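You operate a simulated robot arm through the tools that you are given. There is no shell and no other tool. Be economical: measure what you need, move in short steps, check, and stop when the job is done.

You run a simulated two-armed robot. Do the job below in one go: nothing can be reset, and whatever is moved stays where it is left.

JOB
Open the drawer of the shoe rack, take the blue block on the clear end of the tiled table and put it away in the inside of the shoe rack drawer, then shut the drawer. Put the black sock clip on the top board of the wooden shelf unit. Close the middle drawer. Take the white blue-cap bottle and leave it on the basin tiles. Close the upper right door. Take the green bundle and leave it on the top of the low wall. Take the lid off the peg tub and lay it down on the top of the picnic table. Take the cream purple-cap bottle and put it on the top of the shoe rack. Do these in any order. Set down upright: white blue-cap bottle, cream purple-cap bottle.

It is judged by the outcome, as a careful person would: the job done as asked, and still so three seconds after it is handed in. It fails if anything else is knocked over, pushed out of place, dropped, spilled or broken. Lids that push on must go on centred and level and be pressed home; caps that screw on are set level and turned clockwise until they are tight.

ROBOT AND FRAMES
Two 7-joint arms with two-finger grippers on one trunk, on a base that drives. Base frame: it is fixed to the floor where the robot stands at the start and does not move with it; the origin is under the middle of the robot, x ahead of it, y to its left, z up. Readings come in cm, rad, newtons and seconds.
The left shoulder is at the start at [7, 13.9, 138], the right one opposite. With the tool pointing down near the work surface each hand reaches from about 10 to 64 cm from the robot's upright axis, wherever it stands, measured 20 degrees to its own side. Places, roughly: basin tiles [-400, -20, 70]; black sock clip (4x3x2 cm) [-190, 250, 80]; blue block (9x5x5 cm) [-240, -200, 80]; cream purple-cap bottle [-50, 300, 100]; drawer of the shoe rack [60, 0, 80]; green bundle (14x10x5 cm) [-260, -200, 80]; inside of the shoe rack drawer [70, 10, 80]; middle drawer [-150, 290, 50]; peg tub [-175, 200, 75]; top board of the wooden shelf unit [-420, -200, 140]; top of the low wall (366x20 cm) [-180, -342, 88]; top of the shoe rack [70, 10, 90]; upper right door [-370, -260, 160]; white blue-cap bottle [-400, -225, 125]. Payload 3.43 kg a hand.
Tool frame (each hand has its own): the origin (TCP) lies between the finger pads and is the grasp point; the fingertips stand 3 cm ahead of it; z points along the fingers, y is the line along which they close. The gripper opens to 10.4 cm. The gripper's body begins 5.7 cm behind the TCP.
Orientation is told as [roll, pitch, yaw] about the base's x, y, z axes, in that order, counted from this pose: with the fingers straight down and closing along the base's y, the tool's x points along the base's -x, its y along +y and its z along -z.

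CONTROLS
- The arms move only by the tool arm_command. It takes "left_rows", "right_rows" or both (then of equal length, played together; a hand with none holds still); each is a list of rows, each an object of numbers (a shift or turn left out is 0, a gripper value left out holds the last): "ax", "ay", "az": the turn, a rotation vector about the tool's x, y, z in rad; "tx", "ty", "tz": the shift along the tool's x, y, z in mm; "hand": the opening, from 0 (shut) to 1 (fully open). In form: [{"ax": .., "ay": .., "az": .., "tx": .., "ty": .., "tz": .., "hand": ..}, ...]. A call has 1 to 20 rows; each row shifts and turns the commanded pose from where the row before left it, along the tool's axes as they then stand. A row lasts 0.2 s, in which the tool goes at most 5 cm and 0.15 rad; a call with a longer step from one row to the next is refused whole, and so is a gripper value outside its range. Where a pose cannot be reached the arm comes as near as it can. A force on the tool above 40 N (or 10 N above the force at the start of the call, whichever is more), or a blocked arm, ends the call early, and 0.2 s more pass. The fingers move at their own pace (about 4.5 cm/s each) and stop on an object; they squeeze with about 33 N. The grip force told is the motor's: it shows also when the fingers shut on nothing. Time passes only in rows, and 0.2 s behind the last, so rows that do not move let the fingers close. It gives the time, the measured TCP pose, the force on the tool (base axes), the opening and the grip force at its end, in the units of the frame above (readings bear some noise), with the torque about the TCP (base axes, N m) and any sound that the robot's microphone picked up.
- Cameras (640 x 400 px; columns grow to the right, rows downward): "scene" is now at [11.44, -1.34, 156.89]; the picture's right is [0.02, -1.00, 0.00], its down [-0.87, -0.02, -0.49] and it looks along [0.49, 0.01, -0.87] (base axes); focal length 254 px, centre (320, 200). "left" rides on the left gripper at [6.7, -1.8, -9] in its tool frame; the picture's right is [0.25, 0.97, 0.00], its down [-0.73, 0.19, -0.66] and it looks along [-0.64, 0.17, 0.75] (tool axes); focal length 218 px, centre (320, 200). "right" rides on the right gripper at [6.7, 1.8, -9] in its tool frame; the picture's right is [-0.25, 0.97, 0.00], its down [-0.73, -0.19, -0.66] and it looks along [-0.64, -0.17, 0.75] (tool axes); focal length 218 px, centre (320, 200). There is no depth. A picture from a camera that has moved, and an enlarged one, comes with that camera's place and axes in the base frame and with its lens. The place of the scene camera against the robot may be out by one fixed shift of up to 1.8 cm in any direction.
- snapshot(camera): a new picture of that camera. No time passes.
- slide_trunk(by): slides the trunk up (or, below 0, down) by that many cm; the arms and the scene camera ride with it, the base frame stays. It gives what a move gives, with no picture.
- steer(legs): drives the robot by 1 to 6 legs, each [ahead, left, turn to the left] in cm, cm and rad, along the robot's own axes; the way and the turn of a leg run together, so that a leg with both is an arc; at most 150 cm and 3.142 rad a leg. The arms and the cameras ride along, it lands a little off, and it stops where it bumps. It gives what a move gives.
- pan_tilt(pan, tilt): turns the head with the scene camera to pan (to the left, within 1.501 rad either way) and tilt (down, from -0.506 to 1.204), counted from straight ahead of the robot. It gives what a move gives.
- inspect(camera, box): a new picture of the part [left, top, right, bottom] of that camera's present view, enlarged. No time passes.
- sign_off(): hands the job in; it is judged then, once.

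Work in short steps. Places have to be worked out from the pictures, the camera data and where the tool is seen: move nearer, look again, correct. Check each grasp and each placing, and mend what went wrong. You have 217 turns and 228 pictures in all, those below and enlarged ones among them. Open the grippers and draw the arms clear of the work before you hand the job in, unless the task says otherwise; then end with one line.

The tools are called by a JSON object that holds its "name" and its "arguments". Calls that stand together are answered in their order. arm_command: Moves the arms, as the interface text tells. Its arguments: {"type":"object","properties":{"left_rows":{"type":"array","items":{"type":"object","properties":{"ax":{"type":"number"},"ay":{"type":"number"},"az":{"type":"number"},"tx":{"type":"number"},"ty":{"type":"number"},"tz":{"type":"number"},"hand":{"type":"number"}}}},"right_rows":{"type":"array","items":{"type":"object","properties":{"ax":{"type":"number"},"ay":{"type":"number"},"az":{"type":"number"},"tx":{"type":"number"},"ty":{"type":"number"},"tz":{"type":"number"},"hand":{"type":"number"}}}}},"required":[]} The other tools are called the same way: slide_trunk (by) slides the trunk up or down; steer (legs) drives the base; pan_tilt (pan, tilt) turns the head that bears the scene camera; snapshot (camera) takes a picture; inspect (camera, box) takes an enlarged picture of a part of a camera's view; sign_off () hands the job in.

At the start:

```text
t: 0.0
left_ee_pos: [44.22, 23.96, 121.58]
left_ee_rot: [0.001, -0.002, -0.001]
left_force: [-0.1, 0.7, -0.9]
left_moment: [-0.01, -0.04, 0.01]
left_gripper_width: 10.42
left_grip_force: 0.1
right_ee_pos: [47.84, -14.9, 123.82]
right_ee_rot: [0.0, 0.0, 0.001]
right_force: [-0.6, 0.0, 0.2]
right_moment: [0.02, 0.02, -0.01]
right_gripper_width: 10.41
right_grip_force: 0.1
trunk travel left (down, up): [-87.5, 6.5]
robot x, y, heading: [0.41, -0.31, -0.001]
head pan, tilt: [0.017, 1.056]
```

scene: 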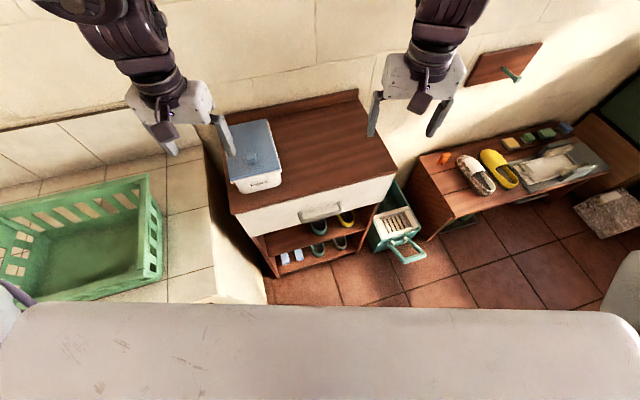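
right: 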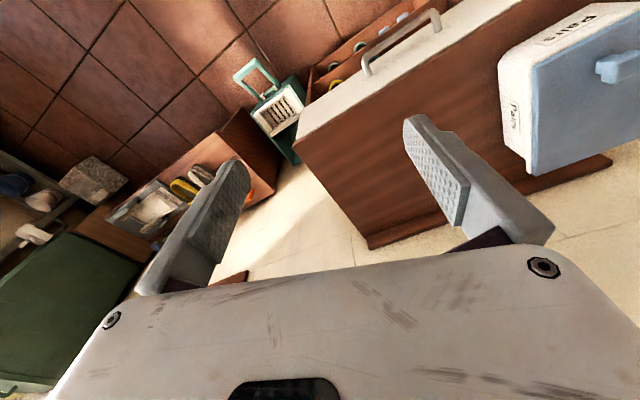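
left: 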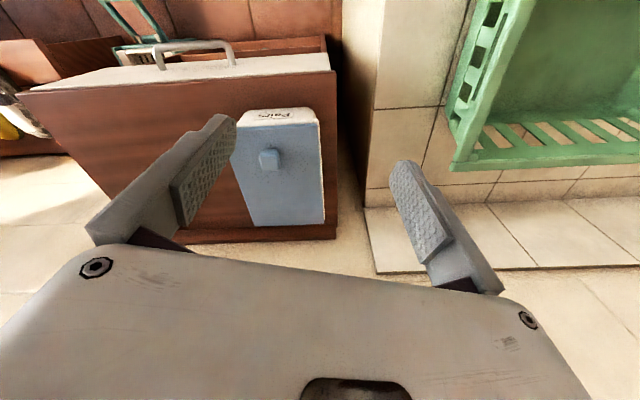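

I start by surveying the surroundings with the head before moving.

{"name": "pan_tilt", "arguments": {"pan": 1.4, "tilt": 0.45}}

{"name": "snapshot", "arguments": {"camera": "scene"}}

{"name": "pan_tilt", "arguments": {"pan": -1.4, "tilt": 0.45}}

{"name": "snapshot", "arguments": {"camera": "scene"}}

{"name": "pan_tilt", "arguments": {"pan": 0, "tilt": 0.9}}

{"name": "snapshot", "arguments": {"camera": "scene"}}

```text
t: 1.5
left_ee_pos: [44.23, 23.82, 121.54]
left_ee_rot: [0.0, 0.002, 0.0]
left_force: [-0.5, 1.1, -0.1]
left_moment: [0.0, 0.0, 0.0]
left_gripper_width: 10.4
left_grip_force: 0.0
right_ee_pos: [47.92, -14.92, 123.86]
right_ee_rot: [0.0, 0.0, -0.001]
right_force: [-0.2, 0.0, -0.1]
right_moment: [0.02, -0.04, 0.01]
right_gripper_width: 10.38
right_grip_force: 0.0
trunk travel left (down, up): [-87.5, 6.5]
robot x, y, heading: [0.07, -0.33, 0.006]
head pan, tilt: [1.4, 0.45]
```

```text
224 pictures are left
camera scene: at [6.41, 7.6, 161.83], right [0.99, -0.17, 0.0], down [-0.07, -0.43, -0.9], along [0.15, 0.89, -0.44], focal length 254 px, centre (320, 200)
```

scene: 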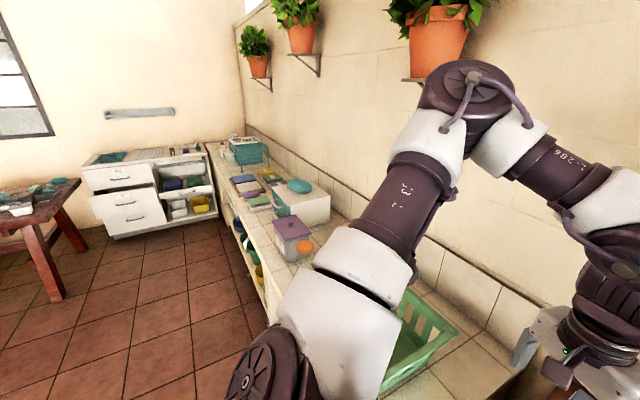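

```text
t: 4.0
left_ee_pos: [44.29, 23.77, 121.55]
left_ee_rot: [0.001, 0.0, 0.0]
left_force: [0.8, 0.0, -0.7]
left_moment: [0.01, 0.01, -0.01]
left_gripper_width: 10.41
left_grip_force: 0.1
right_ee_pos: [47.95, -14.91, 123.96]
right_ee_rot: [0.0, -0.001, 0.001]
right_force: [0.1, 0.6, -0.5]
right_moment: [-0.02, 0.02, 0.01]
right_gripper_width: 10.39
right_grip_force: 0.0
trunk travel left (down, up): [-87.5, 6.5]
robot x, y, heading: [0.05, 0.23, 0.002]
head pan, tilt: [-1.4, 0.45]
```

```text
223 pictures are left
camera scene: at [6.41, -10.51, 161.83], right [-0.99, -0.17, 0.0], down [-0.07, 0.43, -0.9], along [0.15, -0.89, -0.44], focal length 254 px, centre (320, 200)
```

scene: 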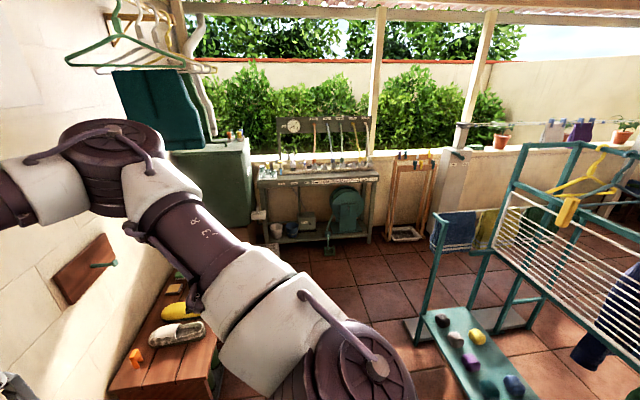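

```text
t: 5.5
left_ee_pos: [44.23, 23.82, 121.5]
left_ee_rot: [0.0, 0.0, 0.0]
left_force: [-0.3, 0.0, 0.3]
left_moment: [0.05, -0.01, -0.01]
left_gripper_width: 10.4
left_grip_force: 0.0
right_ee_pos: [47.85, -14.82, 123.94]
right_ee_rot: [0.001, 0.0, 0.0]
right_force: [-0.3, -0.1, -0.2]
right_moment: [0.0, -0.03, 0.0]
right_gripper_width: 10.37
right_grip_force: 0.2
trunk travel left (down, up): [-87.5, 6.5]
robot x, y, heading: [0.11, -0.06, 0.002]
head pan, tilt: [0.0, 0.901]
```

```text
222 pictures are left
camera scene: at [12.39, -1.46, 158.0], right [0.0, -1.0, 0.0], down [-0.78, 0.0, -0.62], along [0.62, 0.0, -0.78], focal length 254 px, centre (320, 200)
```

scene: 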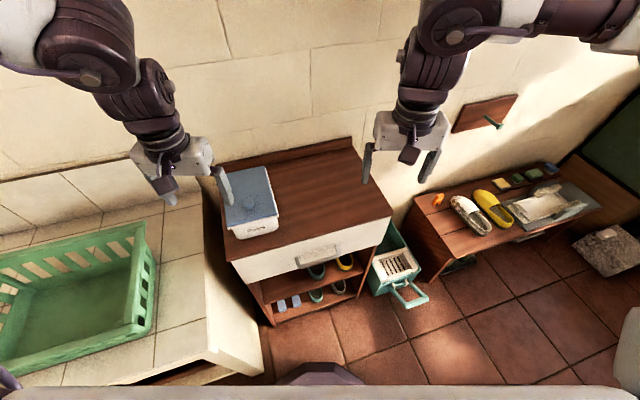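

The handle bar triangulates to about [48.7, -0.7, 83.5]. I turn the right hand so that the fingers close in the x-z plane and tilt 45° forward.

{"name": "arm_command", "arguments": {"right_rows": [{"az": 0.1428, "hand": 0.5}, {"az": 0.1428}, {"az": 0.1428}, {"az": 0.1428}, {"az": 0.1428}, {"az": 0.1428}, {"az": 0.1428}, {"az": 0.1428}, {"az": 0.1428}, {"az": 0.1428}, {"az": 0.1428}, {"ax": -0.131}, {"ax": -0.131}, {"ax": -0.131}, {"ax": -0.131}, {"ax": -0.131}, {"ax": -0.131}]}}

{"name": "snapshot", "arguments": {"camera": "right"}}

```text
t: 9.1
left_ee_pos: [44.25, 23.75, 121.52]
left_ee_rot: [0.003, 0.0, 0.001]
left_force: [0.8, -0.3, 0.1]
left_moment: [-0.01, -0.03, -0.03]
left_gripper_width: 10.42
left_grip_force: 0.0
right_ee_pos: [48.62, -13.43, 124.19]
right_ee_rot: [0.79, 0.001, -0.092]
right_force: [0.4, -0.3, 0.1]
right_moment: [0.0, 0.01, 0.01]
right_gripper_width: 5.21
right_grip_force: 0.1
right hand out of reach, approached as far as the arm can: row 1, 2, 3, 4, 5, 6, 7, 8, 9, 10, 11
trunk travel left (down, up): [-87.5, 6.5]
robot x, y, heading: [-0.05, -0.1, 0.0]
head pan, tilt: [0.0, 0.901]
```

```text
221 pictures are left
camera right: at [41.44, -17.92, 131.67], right [0.32, 0.65, 0.69], down [0.67, -0.67, 0.33], along [0.67, 0.36, -0.65], focal length 218 px, centre (320, 200)
```

right: 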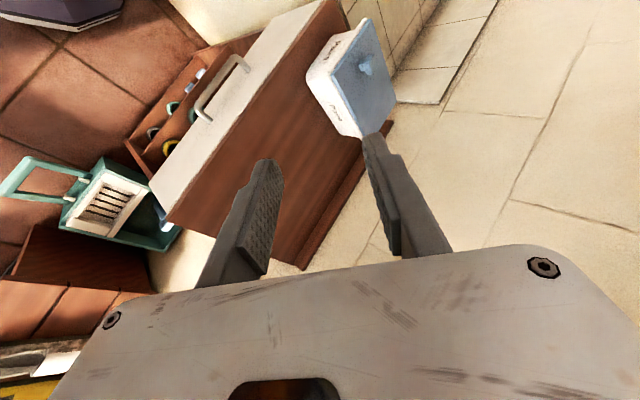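

The right wrist cannot turn that way, so I undo the tilt and turn the other way.

{"name": "arm_command", "arguments": {"right_rows": [{"ax": 0.131}, {"ax": 0.131}, {"ax": 0.131}, {"ax": 0.131}, {"ax": 0.131}, {"ax": 0.131}, {"az": -0.148}, {"az": -0.148}, {"az": -0.148}, {"az": -0.148}, {"az": -0.148}, {"az": -0.148}, {"az": -0.148}, {"az": -0.148}, {"az": -0.148}, {"az": -0.148}, {"az": -0.148}]}}

```text
t: 12.7
left_ee_pos: [44.22, 23.77, 121.64]
left_ee_rot: [0.0, 0.0, 0.0]
left_force: [0.6, -1.0, 0.5]
left_moment: [0.0, 0.05, -0.02]
left_gripper_width: 10.39
left_grip_force: 0.0
right_ee_pos: [48.59, -13.34, 124.17]
right_ee_rot: [0.0, 0.001, 1.536]
right_force: [0.4, 0.6, 0.7]
right_moment: [-0.01, 0.01, 0.01]
right_gripper_width: 5.22
right_grip_force: 0.0
trunk travel left (down, up): [-87.5, 6.5]
robot x, y, heading: [0.13, 0.29, 0.001]
head pan, tilt: [0.0, 0.901]
```

Now tilt 45° forward and move to a stand-off point 10 cm short of the handle.

{"name": "arm_command", "arguments": {"right_rows": [{"ax": 0.131}, {"ax": 0.131}, {"ax": 0.131}, {"ax": 0.131}, {"ax": 0.131}, {"ax": 0.131, "az": -0.035}, {"tx": -14, "ty": 32, "tz": 21}, {"tx": -14, "ty": 32, "tz": 21}, {"tx": -14, "ty": 32, "tz": 21}, {"tx": -14, "ty": 32, "tz": 21}, {"tx": -14, "ty": 32, "tz": 21}, {"tx": -14, "ty": 32, "tz": 21}, {"tx": -14, "ty": 32, "tz": 21}, {"tx": -14, "ty": 32, "tz": 21}, {"tx": -14, "ty": 32, "tz": 21}]}}

{"name": "snapshot", "arguments": {"camera": "right"}}

{"name": "snapshot", "arguments": {"camera": "scene"}}

```text
t: 15.9
left_ee_pos: [44.19, 23.76, 121.55]
left_ee_rot: [0.0, 0.001, -0.001]
left_force: [-0.1, -0.1, 0.8]
left_moment: [0.0, -0.03, 0.01]
left_gripper_width: 10.41
left_grip_force: 0.1
right_ee_pos: [41.8, -1.44, 90.24]
right_ee_rot: [-0.786, 0.022, 1.562]
right_force: [0.1, 0.7, -0.4]
right_moment: [0.03, -0.01, 0.01]
right_gripper_width: 5.21
right_grip_force: 0.1
trunk travel left (down, up): [-87.5, 6.5]
robot x, y, heading: [0.03, -0.13, 0.001]
head pan, tilt: [0.0, 0.901]
```

```text
220 pictures are left
camera right: at [34.14, -8.01, 95.46], right [-0.68, 0.24, -0.69], down [-0.32, 0.75, 0.58], along [0.66, 0.62, -0.43], focal length 218 px, centre (320, 200)
```

right: 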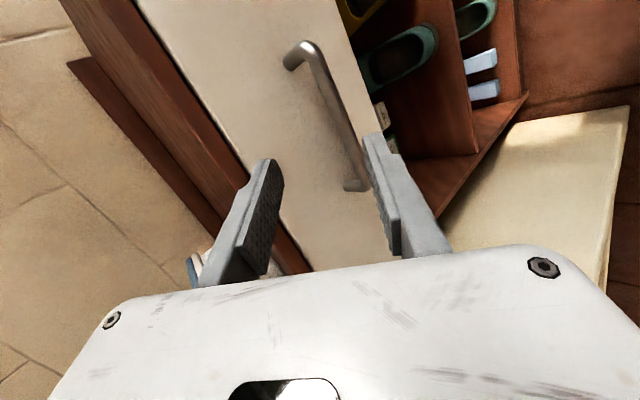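

```text
219 pictures are left
camera scene: at [12.4, -1.46, 158.0], right [0.0, -1.0, 0.0], down [-0.78, 0.0, -0.62], along [0.62, 0.0, -0.78], focal length 254 px, centre (320, 200)
```

scene: 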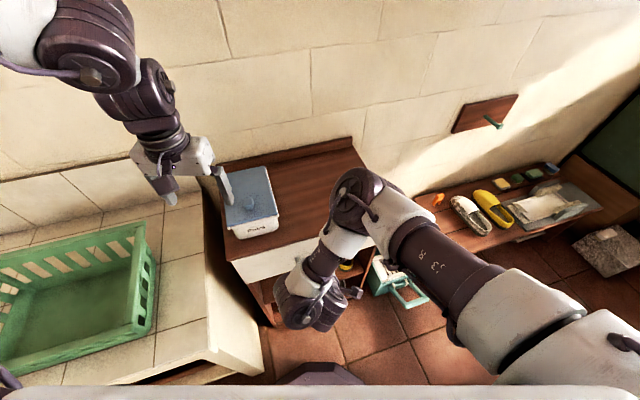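

Handle seems at about [49, 0, 80.6]. I narrow the opening to about 4 cm, move closer along the approach, and look again.

{"name": "arm_command", "arguments": {"right_rows": [{"tx": -7, "ty": 17, "hand": 0.38}, {"tz": 35}, {"tz": 30}, {}]}}

{"name": "snapshot", "arguments": {"camera": "right"}}

```text
t: 16.9
left_ee_pos: [44.08, 23.98, 121.6]
left_ee_rot: [0.0, -0.002, 0.002]
left_force: [0.1, 0.4, -0.4]
left_moment: [-0.03, 0.0, -0.01]
left_gripper_width: 10.43
left_grip_force: 0.0
right_ee_pos: [45.27, -0.86, 84.55]
right_ee_rot: [-0.788, 0.022, 1.56]
right_force: [-1.1, -0.3, 1.0]
right_moment: [-0.01, -0.01, -0.05]
right_gripper_width: 3.95
right_grip_force: 0.1
trunk travel left (down, up): [-87.5, 6.5]
robot x, y, heading: [-0.35, 0.39, -0.001]
head pan, tilt: [0.0, 0.901]
```

```text
218 pictures are left
camera right: at [37.56, -7.31, 89.71], right [-0.68, 0.24, -0.69], down [-0.32, 0.75, 0.58], along [0.66, 0.62, -0.43], focal length 218 px, centre (320, 200)
```

right: 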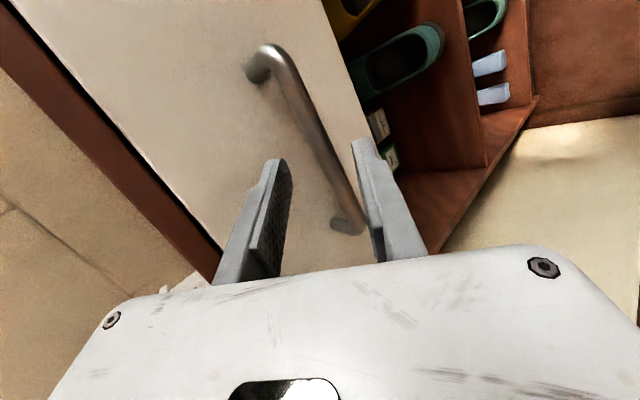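

Bar is centred between the fingers and about 5 cm ahead of the TCP. Advance 35 mm and look.

{"name": "arm_command", "arguments": {"right_rows": [{"tz": 18}, {"tz": 17}, {}]}}

{"name": "snapshot", "arguments": {"camera": "right"}}

```text
t: 17.7
left_ee_pos: [44.11, 23.83, 121.69]
left_ee_rot: [-0.001, 0.0, 0.001]
left_force: [-0.9, -0.1, -0.5]
left_moment: [0.02, -0.02, 0.02]
left_gripper_width: 10.4
left_grip_force: 0.0
right_ee_pos: [47.81, -0.81, 81.89]
right_ee_rot: [-0.785, 0.023, 1.561]
right_force: [0.0, -0.4, -0.5]
right_moment: [0.02, 0.01, 0.0]
right_gripper_width: 3.97
right_grip_force: 0.1
trunk travel left (down, up): [-87.5, 6.5]
robot x, y, heading: [0.06, 0.01, -0.0]
head pan, tilt: [0.0, 0.901]
```

```text
217 pictures are left
camera right: at [40.09, -7.35, 87.12], right [-0.68, 0.24, -0.69], down [-0.32, 0.75, 0.58], along [0.66, 0.62, -0.43], focal length 218 px, centre (320, 200)
```

right: 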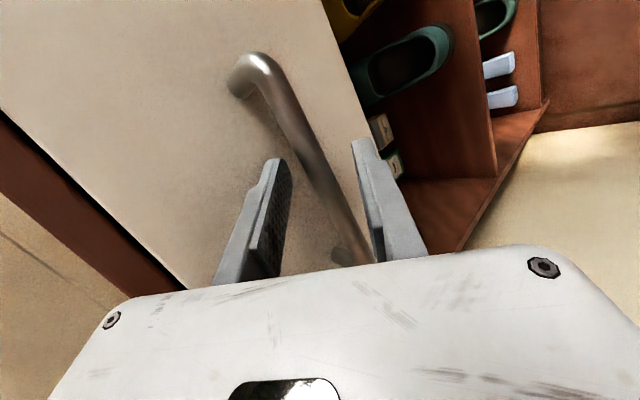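

No contact yet and the bar runs between the fingers; close and read the opening.

{"name": "arm_command", "arguments": {"right_rows": [{"hand": 0}, {}, {}, {}]}}

{"name": "snapshot", "arguments": {"camera": "right"}}

```text
t: 18.7
left_ee_pos: [44.23, 23.78, 121.56]
left_ee_rot: [-0.003, 0.0, 0.0]
left_force: [-0.1, -0.2, 0.3]
left_moment: [0.0, 0.02, 0.02]
left_gripper_width: 10.38
left_grip_force: 0.0
right_ee_pos: [48.0, -0.77, 81.83]
right_ee_rot: [-0.787, 0.024, 1.56]
right_force: [3.6, -1.1, 2.4]
right_moment: [-0.81, -0.3, 0.67]
right_gripper_width: 1.81
right_grip_force: 45.2
trunk travel left (down, up): [-87.5, 6.5]
robot x, y, heading: [0.01, -0.23, 0.0]
head pan, tilt: [0.0, 0.901]
```

```text
216 pictures are left
camera right: at [40.17, -7.42, 87.13], right [-0.68, 0.24, -0.69], down [-0.32, 0.75, 0.58], along [0.66, 0.62, -0.43], focal length 218 px, centre (320, 200)
```

right: 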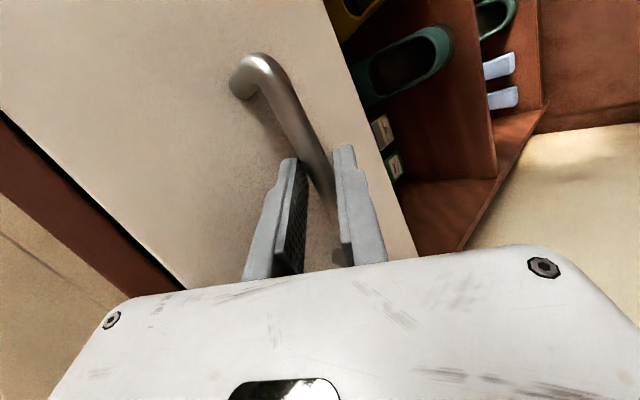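

Handle gripped (1.8 cm). I pull the drawer by driving backward 22 cm.

{"name": "steer", "arguments": {"legs": [[-22, 0, 0]]}}

{"name": "snapshot", "arguments": {"camera": "scene"}}

```text
t: 19.7
left_ee_pos: [40.93, 23.98, 121.34]
left_ee_rot: [-0.001, 0.003, 0.001]
left_force: [-0.6, 0.6, 0.5]
left_moment: [-0.01, -0.04, 0.02]
left_gripper_width: 10.41
left_grip_force: 0.1
right_ee_pos: [44.93, -1.75, 81.93]
right_ee_rot: [-0.8, 0.045, 1.554]
right_force: [3.5, -6.5, -34.6]
right_moment: [-0.63, 0.09, 0.69]
right_gripper_width: 1.8
right_grip_force: 45.4
trunk travel left (down, up): [-87.5, 6.5]
robot x, y, heading: [-4.21, 0.14, -0.002]
head pan, tilt: [0.0, 0.901]
stopped in leg 1: the force on the tool passed its limit at 44 N (the readings are from after the stop); the commanded pose is now the measured one
```

```text
215 pictures are left
camera scene: at [9.11, -1.3, 157.92], right [0.0, -1.0, 0.0], down [-0.79, 0.0, -0.62], along [0.62, 0.0, -0.79], focal length 254 px, centre (320, 200)
```

scene: 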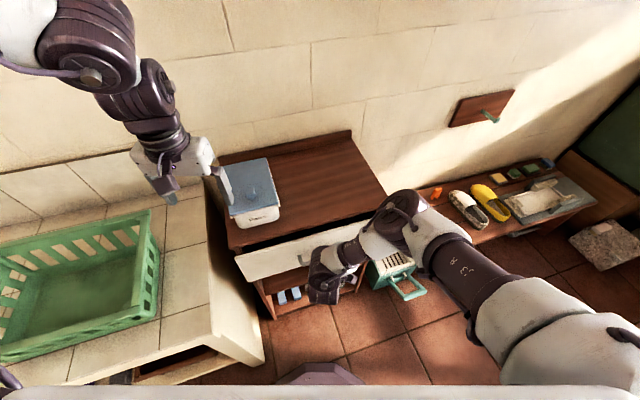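

The drawer has come out ~3 cm. I continue the pull with the arm in straight -x steps.

{"name": "arm_command", "arguments": {"right_rows": [{"ty": 2, "tz": 2}, {"ty": 7, "tz": -7}, {"ty": 10, "tz": -10}, {"ty": 10, "tz": -10}, {"ty": 10, "tz": -10}, {"ty": 10, "tz": -10}]}}

```text
t: 21.0
left_ee_pos: [40.35, 23.65, 121.52]
left_ee_rot: [0.001, 0.001, -0.004]
left_force: [-0.6, 0.7, -0.5]
left_moment: [-0.08, -0.01, 0.01]
left_gripper_width: 10.42
left_grip_force: 0.0
right_ee_pos: [40.14, -2.77, 81.99]
right_ee_rot: [-0.827, 0.059, 1.541]
right_force: [3.8, -17.0, -9.1]
right_moment: [-0.1, 0.17, 1.46]
right_gripper_width: 1.79
right_grip_force: 44.9
trunk travel left (down, up): [-87.5, 6.5]
robot x, y, heading: [-4.0, -0.16, -0.003]
head pan, tilt: [0.0, 0.901]
stopped in row 6 (right hand): the force on the tool passed its limit at 53 N (the readings are from after the stop); the commanded pose is now the measured one
```

The rack is yawed ~19°, so the drawer slides along about [-0.946, -0.323]; I pull along that direction.

{"name": "arm_command", "arguments": {"right_rows": [{"ty": 2, "tz": -2, "tx": 4}, {"tx": 4, "ty": 8, "tz": -8}, {"tx": 6, "ty": 12, "tz": -12}, {"tx": 6, "ty": 12, "tz": -12}, {"tx": 6, "ty": 12, "tz": -12}, {"tx": 6, "ty": 12, "tz": -12}, {"tx": 6, "ty": 12, "tz": -12}]}}

{"name": "snapshot", "arguments": {"camera": "scene"}}

```text
t: 22.6
left_ee_pos: [40.26, 23.56, 121.61]
left_ee_rot: [0.003, -0.002, -0.004]
left_force: [-0.9, 0.3, 0.0]
left_moment: [-0.02, -0.05, -0.03]
left_gripper_width: 10.41
left_grip_force: 0.0
right_ee_pos: [30.22, -5.95, 82.2]
right_ee_rot: [-0.831, 0.049, 1.54]
right_force: [4.4, -8.0, 15.6]
right_moment: [-0.28, -0.2, 1.43]
right_gripper_width: 1.77
right_grip_force: 44.8
trunk travel left (down, up): [-87.5, 6.5]
robot x, y, heading: [-4.02, 0.22, -0.004]
head pan, tilt: [0.0, 0.901]
```

```text
214 pictures are left
camera scene: at [8.24, -1.76, 158.05], right [0.0, -1.0, 0.0], down [-0.78, 0.0, -0.62], along [0.62, 0.0, -0.78], focal length 254 px, centre (320, 200)
```

scene: 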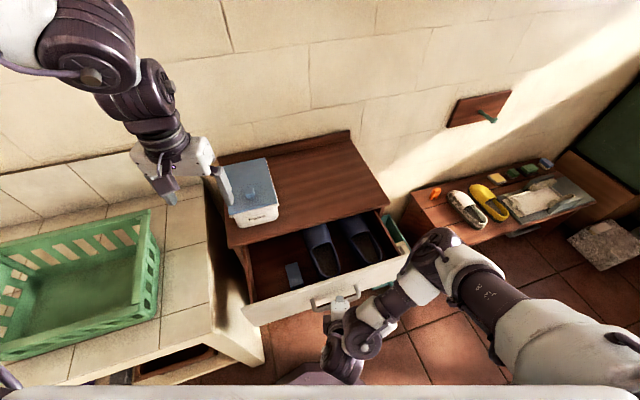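

The drawer is open ~19 cm, showing slippers and free space at left. I pull 4 cm more, then release and withdraw the hand.

{"name": "arm_command", "arguments": {"right_rows": [{"tx": 5, "ty": 11, "tz": -10}, {"tx": 5, "ty": 11, "tz": -10}, {"tx": 3, "ty": 6, "tz": -6}, {"hand": 0.38}, {}, {}, {"tz": -25}, {"tz": -35}, {"tz": -35}]}}

{"name": "snapshot", "arguments": {"camera": "scene"}}

```text
t: 23.1
left_ee_pos: [40.17, 23.54, 121.66]
left_ee_rot: [0.0, -0.002, -0.003]
left_force: [-0.1, 0.9, -0.1]
left_moment: [0.01, -0.01, -0.02]
left_gripper_width: 10.41
left_grip_force: 0.0
right_ee_pos: [28.52, -6.53, 82.12]
right_ee_rot: [-0.837, 0.054, 1.541]
right_force: [-0.3, -6.5, 12.7]
right_moment: [0.03, -0.01, 1.88]
right_gripper_width: 1.76
right_grip_force: 45.4
trunk travel left (down, up): [-87.5, 6.5]
robot x, y, heading: [-3.96, -0.21, -0.004]
head pan, tilt: [0.0, 0.901]
stopped in row 2 (right hand): the force on the tool passed its limit at 43 N (the readings are from after the stop); the commanded pose is now the measured one
```

```text
213 pictures are left
camera scene: at [8.2, -1.7, 157.99], right [0.0, -1.0, 0.0], down [-0.78, 0.0, -0.62], along [0.62, 0.0, -0.78], focal length 254 px, centre (320, 200)
```

scene: 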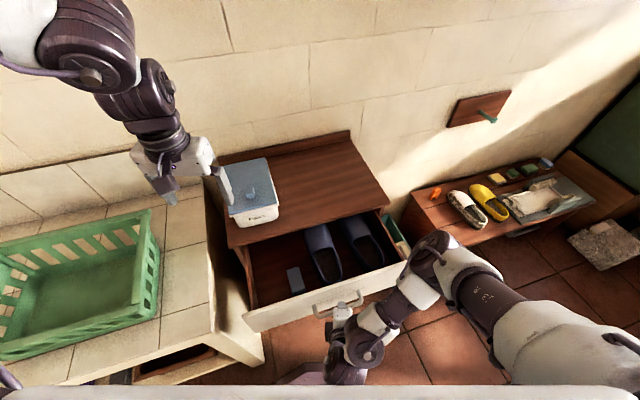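

That's likely its stop. Release and withdraw the hand.

{"name": "arm_command", "arguments": {"right_rows": [{"hand": 0.4}, {}, {}, {"tz": -20}, {"tz": -30}, {"tz": -40}, {"tz": -40}, {"ty": -20, "tz": -30}]}}

{"name": "snapshot", "arguments": {"camera": "scene"}}

```text
t: 24.9
left_ee_pos: [40.43, 23.56, 121.55]
left_ee_rot: [0.001, -0.001, -0.003]
left_force: [-0.2, -0.2, 0.3]
left_moment: [0.02, 0.02, 0.04]
left_gripper_width: 10.41
left_grip_force: 0.1
right_ee_pos: [21.15, -6.01, 88.49]
right_ee_rot: [-0.834, 0.051, 1.537]
right_force: [-0.3, 0.3, 0.0]
right_moment: [0.0, 0.02, -0.01]
right_gripper_width: 4.19
right_grip_force: 0.0
right hand out of reach, approached as far as the arm can: row 7, 8
trunk travel left (down, up): [-87.5, 6.5]
robot x, y, heading: [-3.76, -0.01, -0.001]
head pan, tilt: [0.0, 0.901]
```

```text
212 pictures are left
camera scene: at [8.49, -1.63, 157.99], right [0.0, -1.0, 0.0], down [-0.78, 0.0, -0.62], along [0.62, 0.0, -0.78], focal length 254 px, centre (320, 200)
```

scene: 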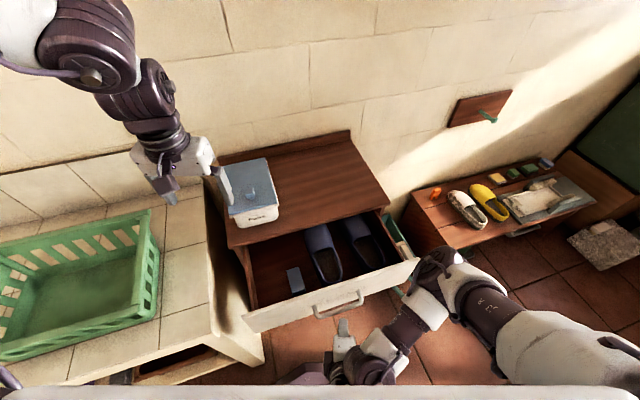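

Hand is free. I back off 45 cm and turn around to view the other half of the patio.

{"name": "steer", "arguments": {"legs": [[-45, 0, 0]]}}

{"name": "arm_command", "arguments": {"right_rows": [{"ax": -0.139, "ty": -20, "tz": -20}, {"ax": -0.139, "ty": -20, "tz": -20}, {"ax": -0.139, "ty": -20, "tz": -20}, {"ax": -0.139, "ty": -20, "tz": -20}, {"ax": -0.139, "ty": -20, "tz": -20}, {"ax": -0.139}, {"az": 0.142, "tz": -20}, {"az": 0.142, "tz": -20}, {"az": 0.142, "tz": -20}, {"az": 0.142, "tz": -20}, {"az": 0.142, "tz": -20}, {"az": 0.142, "tz": -20}, {"az": 0.142, "tz": -20}, {"az": 0.142}, {"az": 0.142}, {"az": 0.142}, {"az": 0.142}], "left_rows": [{"tx": 10, "hand": 0}, {"tx": 10}, {"tx": 10}, {"tx": 10}, {"tx": 10}, {"tx": 10}, {"tx": 10}, {"tx": 10}, {"tx": 10}, {"tx": 10}, {}, {}, {}, {}, {}, {}, {}]}}

{"name": "steer", "arguments": {"legs": [[0, 0, 1.57]]}}

{"name": "pan_tilt", "arguments": {"pan": 0.7, "tilt": 0.4}}

{"name": "snapshot", "arguments": {"camera": "scene"}}

```text
t: 27.7
left_ee_pos: [-4.25, 23.75, 121.68]
left_ee_rot: [0.001, -0.004, -0.006]
left_force: [-0.1, 0.3, -0.3]
left_moment: [-0.01, -0.03, 0.0]
left_gripper_width: 10.42
left_grip_force: 0.0
right_ee_pos: [-23.51, -5.68, 88.53]
right_ee_rot: [-0.836, 0.049, 1.534]
right_force: [0.2, 0.4, 0.1]
right_moment: [-0.03, -0.05, -0.01]
right_gripper_width: 4.15
right_grip_force: 0.0
trunk travel left (down, up): [-87.5, 6.5]
robot x, y, heading: [-48.56, 0.49, -0.007]
head pan, tilt: [0.0, 0.901]
stopped in leg 1: the robot was blocked; the commanded pose is now the measured one
```

```text
t: 31.3
left_ee_pos: [-8.07, 23.73, 121.47]
left_ee_rot: [0.0, -0.001, -0.005]
left_force: [0.6, 0.7, -0.1]
left_moment: [-0.01, 0.0, -0.02]
left_gripper_width: 0.0
left_grip_force: 33.1
left hand out of reach, approached as far as the arm can: row 5, 6, 7, 8, 9, 10
right_ee_pos: [-26.16, -1.45, 100.66]
right_ee_rot: [0.011, -0.298, 0.187]
right_force: [-0.2, -0.2, 0.0]
right_moment: [-0.04, 0.03, 0.01]
right_gripper_width: 4.15
right_grip_force: 0.2
right hand out of reach, approached as far as the arm can: row 4, 5, 6, 7, 8, 10, 11, 12, 13
trunk travel left (down, up): [-87.5, 6.5]
robot x, y, heading: [-48.2, 0.56, -0.003]
head pan, tilt: [0.0, 0.901]
```

```text
t: 35.5
left_ee_pos: [-71.55, 40.9, 121.49]
left_ee_rot: [0.0, 0.001, 1.556]
left_force: [0.0, -0.5, -0.5]
left_moment: [0.0, 0.03, 0.02]
left_gripper_width: 0.01
left_grip_force: 32.3
right_ee_pos: [-46.32, 22.48, 100.17]
right_ee_rot: [-0.011, -0.304, 1.769]
right_force: [0.3, 0.0, -1.1]
right_moment: [0.01, 0.02, 0.01]
right_gripper_width: 4.16
right_grip_force: 0.1
trunk travel left (down, up): [-87.5, 6.5]
robot x, y, heading: [-48.39, 0.37, 1.553]
head pan, tilt: [0.0, 0.901]
```

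```text
t: 36.5
left_ee_pos: [-71.49, 40.88, 121.45]
left_ee_rot: [0.001, -0.001, 1.557]
left_force: [0.1, 0.3, -0.4]
left_moment: [-0.03, -0.02, 0.02]
left_gripper_width: 0.0
left_grip_force: 33.3
right_ee_pos: [-46.28, 22.61, 100.2]
right_ee_rot: [-0.01, -0.305, 1.766]
right_force: [-0.2, -0.1, 0.4]
right_moment: [0.0, 0.08, -0.02]
right_gripper_width: 4.16
right_grip_force: 0.0
trunk travel left (down, up): [-87.5, 6.5]
robot x, y, heading: [-48.23, 0.25, 1.555]
head pan, tilt: [0.7, 0.4]
```

```text
211 pictures are left
camera scene: at [-54.39, 10.98, 162.29], right [0.78, 0.63, 0.0], down [0.25, -0.3, -0.92], along [-0.58, 0.71, -0.39], focal length 254 px, centre (320, 200)
```

scene: 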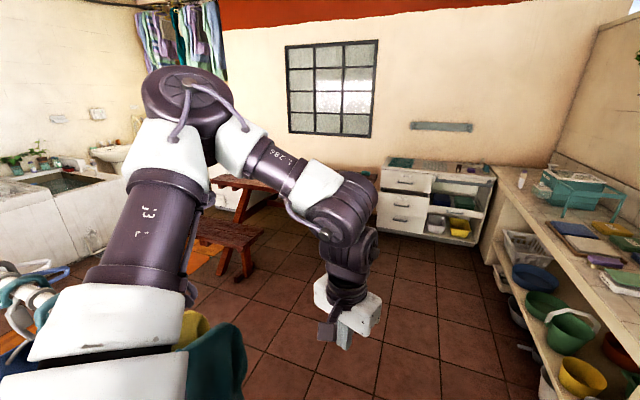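

The back-off reported "blocked" at its end; I look to the side for what stood behind.

{"name": "pan_tilt", "arguments": {"pan": 1.5, "tilt": 0.7}}

{"name": "snapshot", "arguments": {"camera": "scene"}}

{"name": "steer", "arguments": {"legs": [[35, 0, 0]]}}

{"name": "snapshot", "arguments": {"camera": "scene"}}

```text
t: 37.7
left_ee_pos: [-71.76, 40.88, 121.46]
left_ee_rot: [0.0, 0.001, 1.556]
left_force: [0.1, 0.6, 0.0]
left_moment: [-0.02, 0.01, -0.01]
left_gripper_width: 0.0
left_grip_force: 33.2
right_ee_pos: [-46.23, 22.71, 100.08]
right_ee_rot: [-0.012, -0.305, 1.766]
right_force: [0.6, -0.4, -0.7]
right_moment: [0.01, -0.01, -0.04]
right_gripper_width: 4.18
right_grip_force: 0.0
trunk travel left (down, up): [-87.5, 6.5]
robot x, y, heading: [-48.42, 0.57, 1.554]
head pan, tilt: [1.499, 0.7]
```

```text
210 pictures are left
camera scene: at [-57.01, 4.54, 159.61], right [0.09, 1.0, 0.0], down [0.64, -0.06, -0.77], along [-0.76, 0.07, -0.64], focal length 254 px, centre (320, 200)
```

scene: 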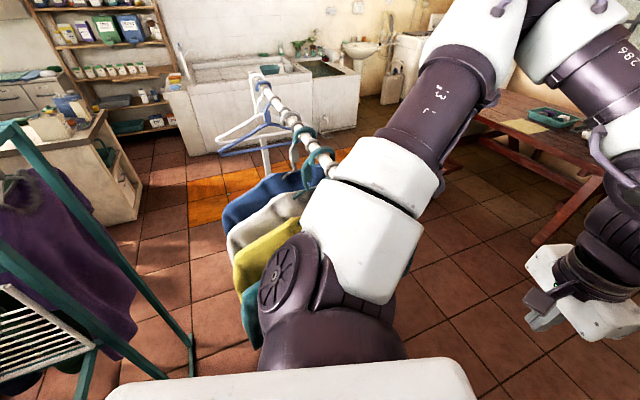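

```text
t: 40.0
left_ee_pos: [-71.17, 75.9, 121.46]
left_ee_rot: [0.001, -0.001, 1.557]
left_force: [0.2, 0.0, 0.7]
left_moment: [0.03, 0.03, 0.0]
left_gripper_width: 0.01
left_grip_force: 33.0
right_ee_pos: [-45.89, 57.66, 100.13]
right_ee_rot: [-0.01, -0.306, 1.768]
right_force: [-0.7, -0.5, -0.3]
right_moment: [0.03, 0.02, 0.02]
right_gripper_width: 4.19
right_grip_force: 0.1
trunk travel left (down, up): [-87.5, 6.5]
robot x, y, heading: [-48.01, 35.41, 1.557]
head pan, tilt: [1.499, 0.7]
```

```text
209 pictures are left
camera scene: at [-56.49, 39.52, 159.62], right [0.09, 1.0, 0.0], down [0.64, -0.05, -0.77], along [-0.76, 0.07, -0.64], focal length 254 px, centre (320, 200)
```

scene: 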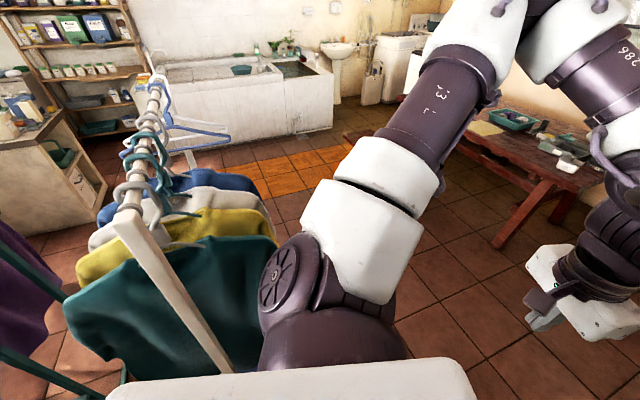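

Clothes rail stands to my left; I go ahead first, then bear left toward the picnic table.

{"name": "steer", "arguments": {"legs": [[35, 0, 0], [50, 45, 0]]}}

{"name": "pan_tilt", "arguments": {"pan": 0.5, "tilt": 0.6}}

{"name": "snapshot", "arguments": {"camera": "scene"}}

{"name": "pan_tilt", "arguments": {"pan": -0.5, "tilt": 0.6}}

{"name": "snapshot", "arguments": {"camera": "scene"}}

```text
t: 45.5
left_ee_pos: [-114.63, 160.8, 121.4]
left_ee_rot: [0.001, -0.003, 1.554]
left_force: [0.1, 0.1, -0.8]
left_moment: [0.02, 0.03, 0.02]
left_gripper_width: 0.04
left_grip_force: 32.7
right_ee_pos: [-89.37, 142.31, 100.11]
right_ee_rot: [-0.012, -0.308, 1.764]
right_force: [0.3, -0.6, 0.2]
right_moment: [0.01, 0.03, 0.03]
right_gripper_width: 4.15
right_grip_force: 0.0
trunk travel left (down, up): [-87.5, 6.5]
robot x, y, heading: [-91.49, 120.06, 1.552]
head pan, tilt: [1.499, 0.7]
```

```text
t: 46.8
left_ee_pos: [-114.62, 160.83, 121.48]
left_ee_rot: [0.0, -0.001, 1.554]
left_force: [-0.2, -1.2, 0.4]
left_moment: [-0.01, 0.04, 0.01]
left_gripper_width: 0.01
left_grip_force: 32.8
right_ee_pos: [-89.41, 142.43, 100.19]
right_ee_rot: [-0.01, -0.307, 1.762]
right_force: [-0.4, 0.3, -1.0]
right_moment: [-0.01, 0.0, 0.01]
right_gripper_width: 4.15
right_grip_force: 0.0
trunk travel left (down, up): [-87.5, 6.5]
robot x, y, heading: [-91.83, 120.39, 1.548]
head pan, tilt: [0.499, 0.6]
```

```text
208 pictures are left
camera scene: at [-95.78, 131.51, 160.47], right [0.89, 0.46, 0.0], down [0.26, -0.5, -0.82], along [-0.38, 0.73, -0.57], focal length 254 px, centre (320, 200)
```

scene: 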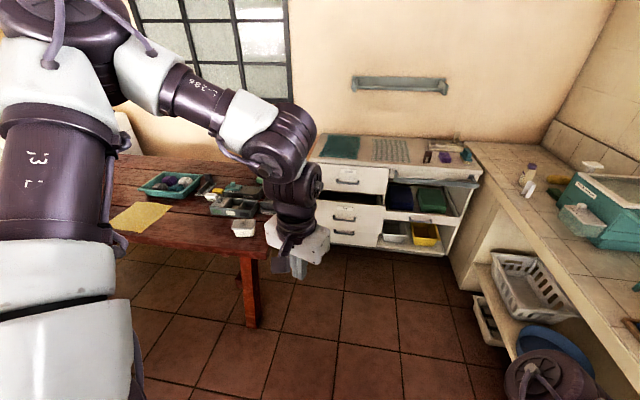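

```text
t: 48.0
left_ee_pos: [-114.76, 160.71, 121.41]
left_ee_rot: [-0.001, 0.0, 1.554]
left_force: [-0.5, 0.3, 0.8]
left_moment: [-0.01, 0.0, 0.01]
left_gripper_width: 0.0
left_grip_force: 33.0
right_ee_pos: [-89.27, 142.53, 100.18]
right_ee_rot: [-0.01, -0.308, 1.763]
right_force: [-0.6, 0.2, 0.5]
right_moment: [-0.01, 0.01, 0.0]
right_gripper_width: 4.15
right_grip_force: 0.1
trunk travel left (down, up): [-87.5, 6.5]
robot x, y, heading: [-91.6, 119.96, 1.553]
head pan, tilt: [-0.499, 0.6]
```

```text
207 pictures are left
camera scene: at [-87.33, 131.38, 160.47], right [0.87, -0.49, 0.0], down [-0.28, -0.49, -0.82], along [0.41, 0.72, -0.57], focal length 254 px, centre (320, 200)
```

scene: 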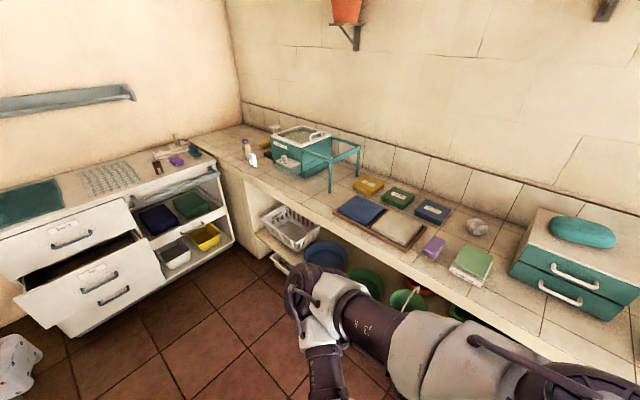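

Middle drawer stands open (handle near [-149, 269, 50]), cabinet yawed ~0.3 rad. I drive in front of it, turn to face it, and look.

{"name": "steer", "arguments": {"legs": [[78, 27, 0], [0, 0, 0.31]]}}

{"name": "pan_tilt", "arguments": {"pan": 0.1, "tilt": 1.0}}

{"name": "snapshot", "arguments": {"camera": "scene"}}

{"name": "pan_tilt", "arguments": {"pan": 1.0, "tilt": 0.9}}

{"name": "snapshot", "arguments": {"camera": "scene"}}

```text
t: 53.4
left_ee_pos: [-151.19, 230.18, 121.41]
left_ee_rot: [0.0, 0.0, 1.855]
left_force: [-1.0, 0.1, -0.4]
left_moment: [0.0, -0.01, -0.01]
left_gripper_width: 0.02
left_grip_force: 33.2
right_ee_pos: [-121.54, 219.98, 100.0]
right_ee_rot: [-0.011, -0.306, 2.066]
right_force: [-0.4, 0.4, 0.2]
right_moment: [-0.02, 0.01, 0.0]
right_gripper_width: 4.15
right_grip_force: 0.0
trunk travel left (down, up): [-87.5, 6.5]
robot x, y, heading: [-117.07, 198.28, 1.852]
head pan, tilt: [-0.499, 0.6]
```

```text
t: 54.4
left_ee_pos: [-151.23, 229.88, 121.57]
left_ee_rot: [0.0, 0.0, 1.855]
left_force: [0.4, 0.1, -0.1]
left_moment: [0.02, -0.01, 0.02]
left_gripper_width: 0.0
left_grip_force: 32.8
right_ee_pos: [-121.53, 220.05, 100.05]
right_ee_rot: [-0.009, -0.306, 2.065]
right_force: [0.0, 0.3, 0.2]
right_moment: [0.02, 0.01, -0.03]
right_gripper_width: 4.18
right_grip_force: 0.1
trunk travel left (down, up): [-87.5, 6.5]
robot x, y, heading: [-117.37, 198.41, 1.853]
head pan, tilt: [0.099, 1.0]
```

```text
206 pictures are left
camera scene: at [-121.19, 207.83, 157.28], right [0.93, 0.37, 0.0], down [0.31, -0.78, -0.54], along [-0.2, 0.5, -0.84], focal length 254 px, centre (320, 200)
```

scene: 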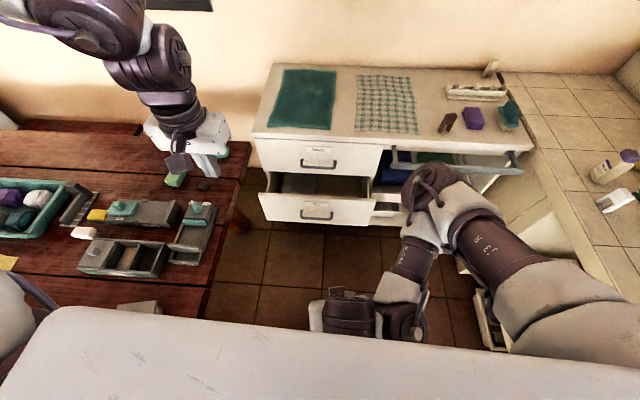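

```text
t: 55.6
left_ee_pos: [-151.2, 230.16, 121.47]
left_ee_rot: [0.0, -0.001, 1.857]
left_force: [1.2, -0.2, 0.8]
left_moment: [0.01, 0.01, 0.0]
left_gripper_width: 0.0
left_grip_force: 32.5
right_ee_pos: [-121.63, 220.04, 100.22]
right_ee_rot: [-0.012, -0.307, 2.065]
right_force: [-0.1, 0.5, 0.4]
right_moment: [0.01, 0.0, 0.01]
right_gripper_width: 4.14
right_grip_force: 0.0
trunk travel left (down, up): [-87.5, 6.5]
robot x, y, heading: [-116.89, 197.99, 1.85]
head pan, tilt: [1.0, 0.901]
```

```text
205 pictures are left
camera scene: at [-125.83, 203.5, 157.99], right [0.28, 0.96, 0.0], down [0.75, -0.22, -0.62], along [-0.6, 0.18, -0.78], focal length 254 px, centre (320, 200)
```

scene: 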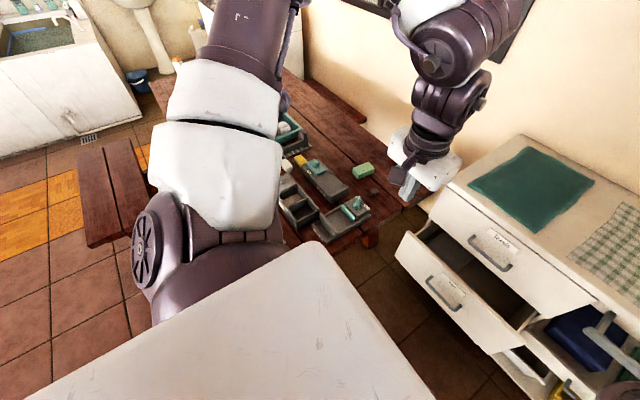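

Both arms' elbows must stay clear of counter and table. I first bring the right arm back to its high compact pose.

{"name": "arm_command", "arguments": {"right_rows": [{"ay": 0.15}, {"ay": 0.15}, {"az": 0.1}, {"az": 0.11}, {"tx": -20, "ty": -14, "tz": -25}, {"tx": -20, "ty": -14, "tz": -25}, {"tx": -20, "ty": -14, "tz": -25}, {"tx": -20, "ty": -14, "tz": -25}, {"tx": -20, "ty": -14, "tz": -25}, {"tx": -20, "ty": -14, "tz": -25}, {"tx": -20, "ty": -14, "tz": -25}, {"tx": -20, "ty": -14, "tz": -25}]}}

{"name": "pan_tilt", "arguments": {"pan": 0.1, "tilt": 1.0}}

{"name": "snapshot", "arguments": {"camera": "scene"}}

{"name": "snapshot", "arguments": {"camera": "left"}}

```text
t: 58.2
left_ee_pos: [-151.15, 229.97, 121.5]
left_ee_rot: [0.0, 0.0, 1.856]
left_force: [-0.1, 0.0, 0.8]
left_moment: [0.0, 0.0, -0.02]
left_gripper_width: 0.02
left_grip_force: 33.0
right_ee_pos: [-110.96, 224.72, 97.29]
right_ee_rot: [-0.007, -0.015, 1.852]
right_force: [-1.2, 0.8, -0.2]
right_moment: [-0.03, 0.04, 0.03]
right_gripper_width: 4.16
right_grip_force: 0.0
right hand out of reach, approached as far as the arm can: row 1, 2, 3, 5, 6, 7, 8, 9, 10, 11, 12
trunk travel left (down, up): [-87.5, 6.5]
robot x, y, heading: [-117.21, 198.11, 1.854]
head pan, tilt: [1.0, 0.901]
```

```text
t: 59.4
left_ee_pos: [-151.03, 229.99, 121.52]
left_ee_rot: [0.0, 0.001, 1.855]
left_force: [-0.4, 1.1, 1.0]
left_moment: [0.0, 0.02, -0.02]
left_gripper_width: 0.0
left_grip_force: 33.3
right_ee_pos: [-111.02, 224.8, 97.26]
right_ee_rot: [-0.006, -0.014, 1.851]
right_force: [0.1, -0.5, -0.7]
right_moment: [0.0, -0.01, 0.0]
right_gripper_width: 4.17
right_grip_force: 0.1
trunk travel left (down, up): [-87.5, 6.5]
robot x, y, heading: [-117.11, 197.93, 1.855]
head pan, tilt: [0.099, 1.0]
```

```text
204 pictures are left
camera scene: at [-121.19, 207.82, 157.27], right [0.93, 0.38, 0.0], down [0.32, -0.78, -0.54], along [-0.2, 0.5, -0.84], focal length 254 px, centre (320, 200)
```

scene: 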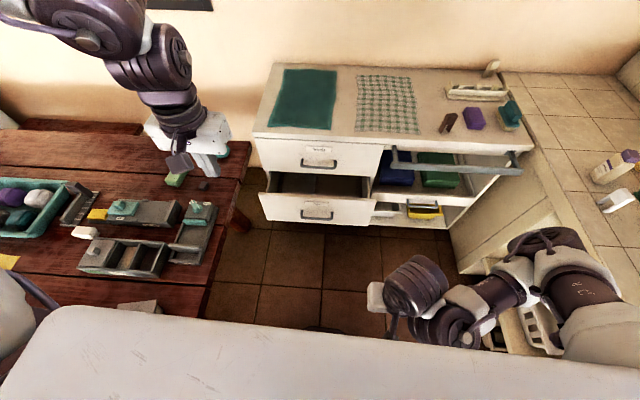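

```text
203 pictures are left
camera left: at [-147.57, 224.13, 130.59], right [-0.86, -0.51, 0.0], down [-0.39, 0.65, 0.66], along [-0.34, 0.56, -0.75], focal length 218 px, centre (320, 200)
```

left: 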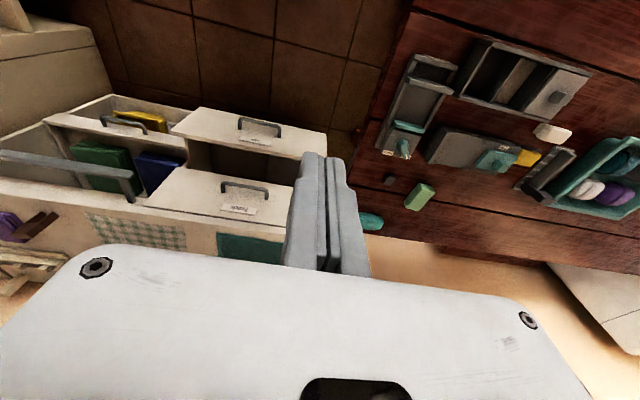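

Right arm is tucked; drawer handle triangulates to about [-145, 263, 54]. I drive 22 cm nearer and lower the trunk 30 cm.

{"name": "steer", "arguments": {"legs": [[22, 0, 0]]}}

{"name": "slide_trunk", "arguments": {"by": -30}}

{"name": "arm_command", "arguments": {"left_rows": [{"ty": -40}, {"ty": -40}, {"ty": -40}, {"ty": -40}, {"ty": -40}, {"ty": -20}, {"ay": -0.134}, {"ay": -0.134}, {"ay": -0.134}, {"ay": -0.134}, {"ay": -0.134}, {"ay": -0.134}]}}

{"name": "snapshot", "arguments": {"camera": "scene"}}

{"name": "snapshot", "arguments": {"camera": "left"}}

```text
t: 61.1
left_ee_pos: [-157.28, 250.41, 121.54]
left_ee_rot: [-0.001, -0.004, 1.856]
left_force: [-0.1, -0.2, 0.0]
left_moment: [0.05, 0.0, 0.03]
left_gripper_width: 0.0
left_grip_force: 32.5
right_ee_pos: [-117.15, 245.36, 97.36]
right_ee_rot: [-0.005, -0.016, 1.852]
right_force: [1.0, -0.3, 0.0]
right_moment: [0.02, -0.01, 0.0]
right_gripper_width: 4.16
right_grip_force: 0.0
trunk travel left (down, up): [-87.5, 6.5]
robot x, y, heading: [-123.2, 218.89, 1.857]
head pan, tilt: [0.099, 1.0]
```

```text
t: 64.1
left_ee_pos: [-157.32, 250.86, 91.43]
left_ee_rot: [0.001, 0.0, 1.858]
left_force: [-0.4, -0.1, 0.2]
left_moment: [-0.01, -0.01, 0.02]
left_gripper_width: 0.01
left_grip_force: 32.9
right_ee_pos: [-117.12, 245.59, 67.37]
right_ee_rot: [-0.007, -0.015, 1.855]
right_force: [0.1, -0.1, 0.8]
right_moment: [-0.02, 0.04, 0.01]
right_gripper_width: 4.17
right_grip_force: 0.1
trunk travel left (down, up): [-57.5, 36.5]
robot x, y, heading: [-122.96, 218.91, 1.856]
head pan, tilt: [0.099, 1.0]
```

```text
t: 66.7
left_ee_pos: [-160.62, 258.38, 93.26]
left_ee_rot: [-0.003, -0.535, 1.855]
left_force: [-0.5, -0.4, 0.6]
left_moment: [0.0, -0.04, 0.0]
left_gripper_width: 0.0
left_grip_force: 33.2
left hand out of reach, approached as far as the arm can: row 1, 2, 3, 4, 5, 6, 7, 8, 9, 10, 11, 12
right_ee_pos: [-117.16, 245.51, 67.37]
right_ee_rot: [-0.007, -0.015, 1.853]
right_force: [-0.1, 0.4, 0.5]
right_moment: [-0.01, 0.02, -0.02]
right_gripper_width: 4.16
right_grip_force: 0.2
trunk travel left (down, up): [-57.5, 36.5]
robot x, y, heading: [-122.91, 218.81, 1.859]
head pan, tilt: [0.099, 1.0]
```

```text
202 pictures are left
camera scene: at [-127.36, 228.65, 127.27], right [0.93, 0.38, 0.0], down [0.32, -0.78, -0.54], along [-0.2, 0.5, -0.84], focal length 254 px, centre (320, 200)
```

scene: 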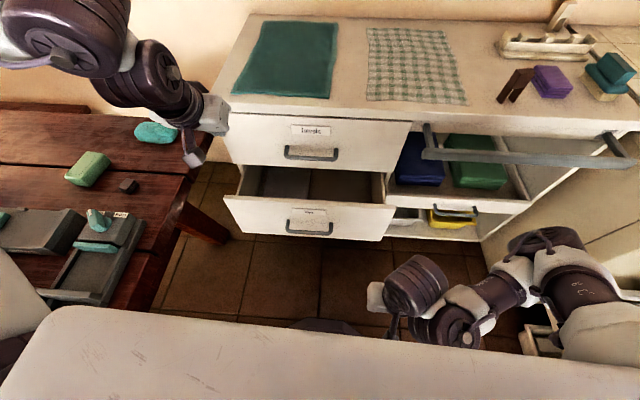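

```text
201 pictures are left
camera left: at [-155.96, 248.98, 97.75], right [-0.87, -0.48, -0.13], down [-0.27, 0.23, 0.94], along [-0.42, 0.85, -0.32], focal length 218 px, centre (320, 200)
```

left: 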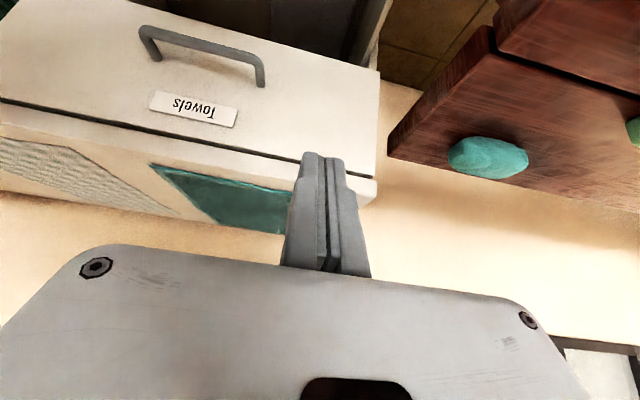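

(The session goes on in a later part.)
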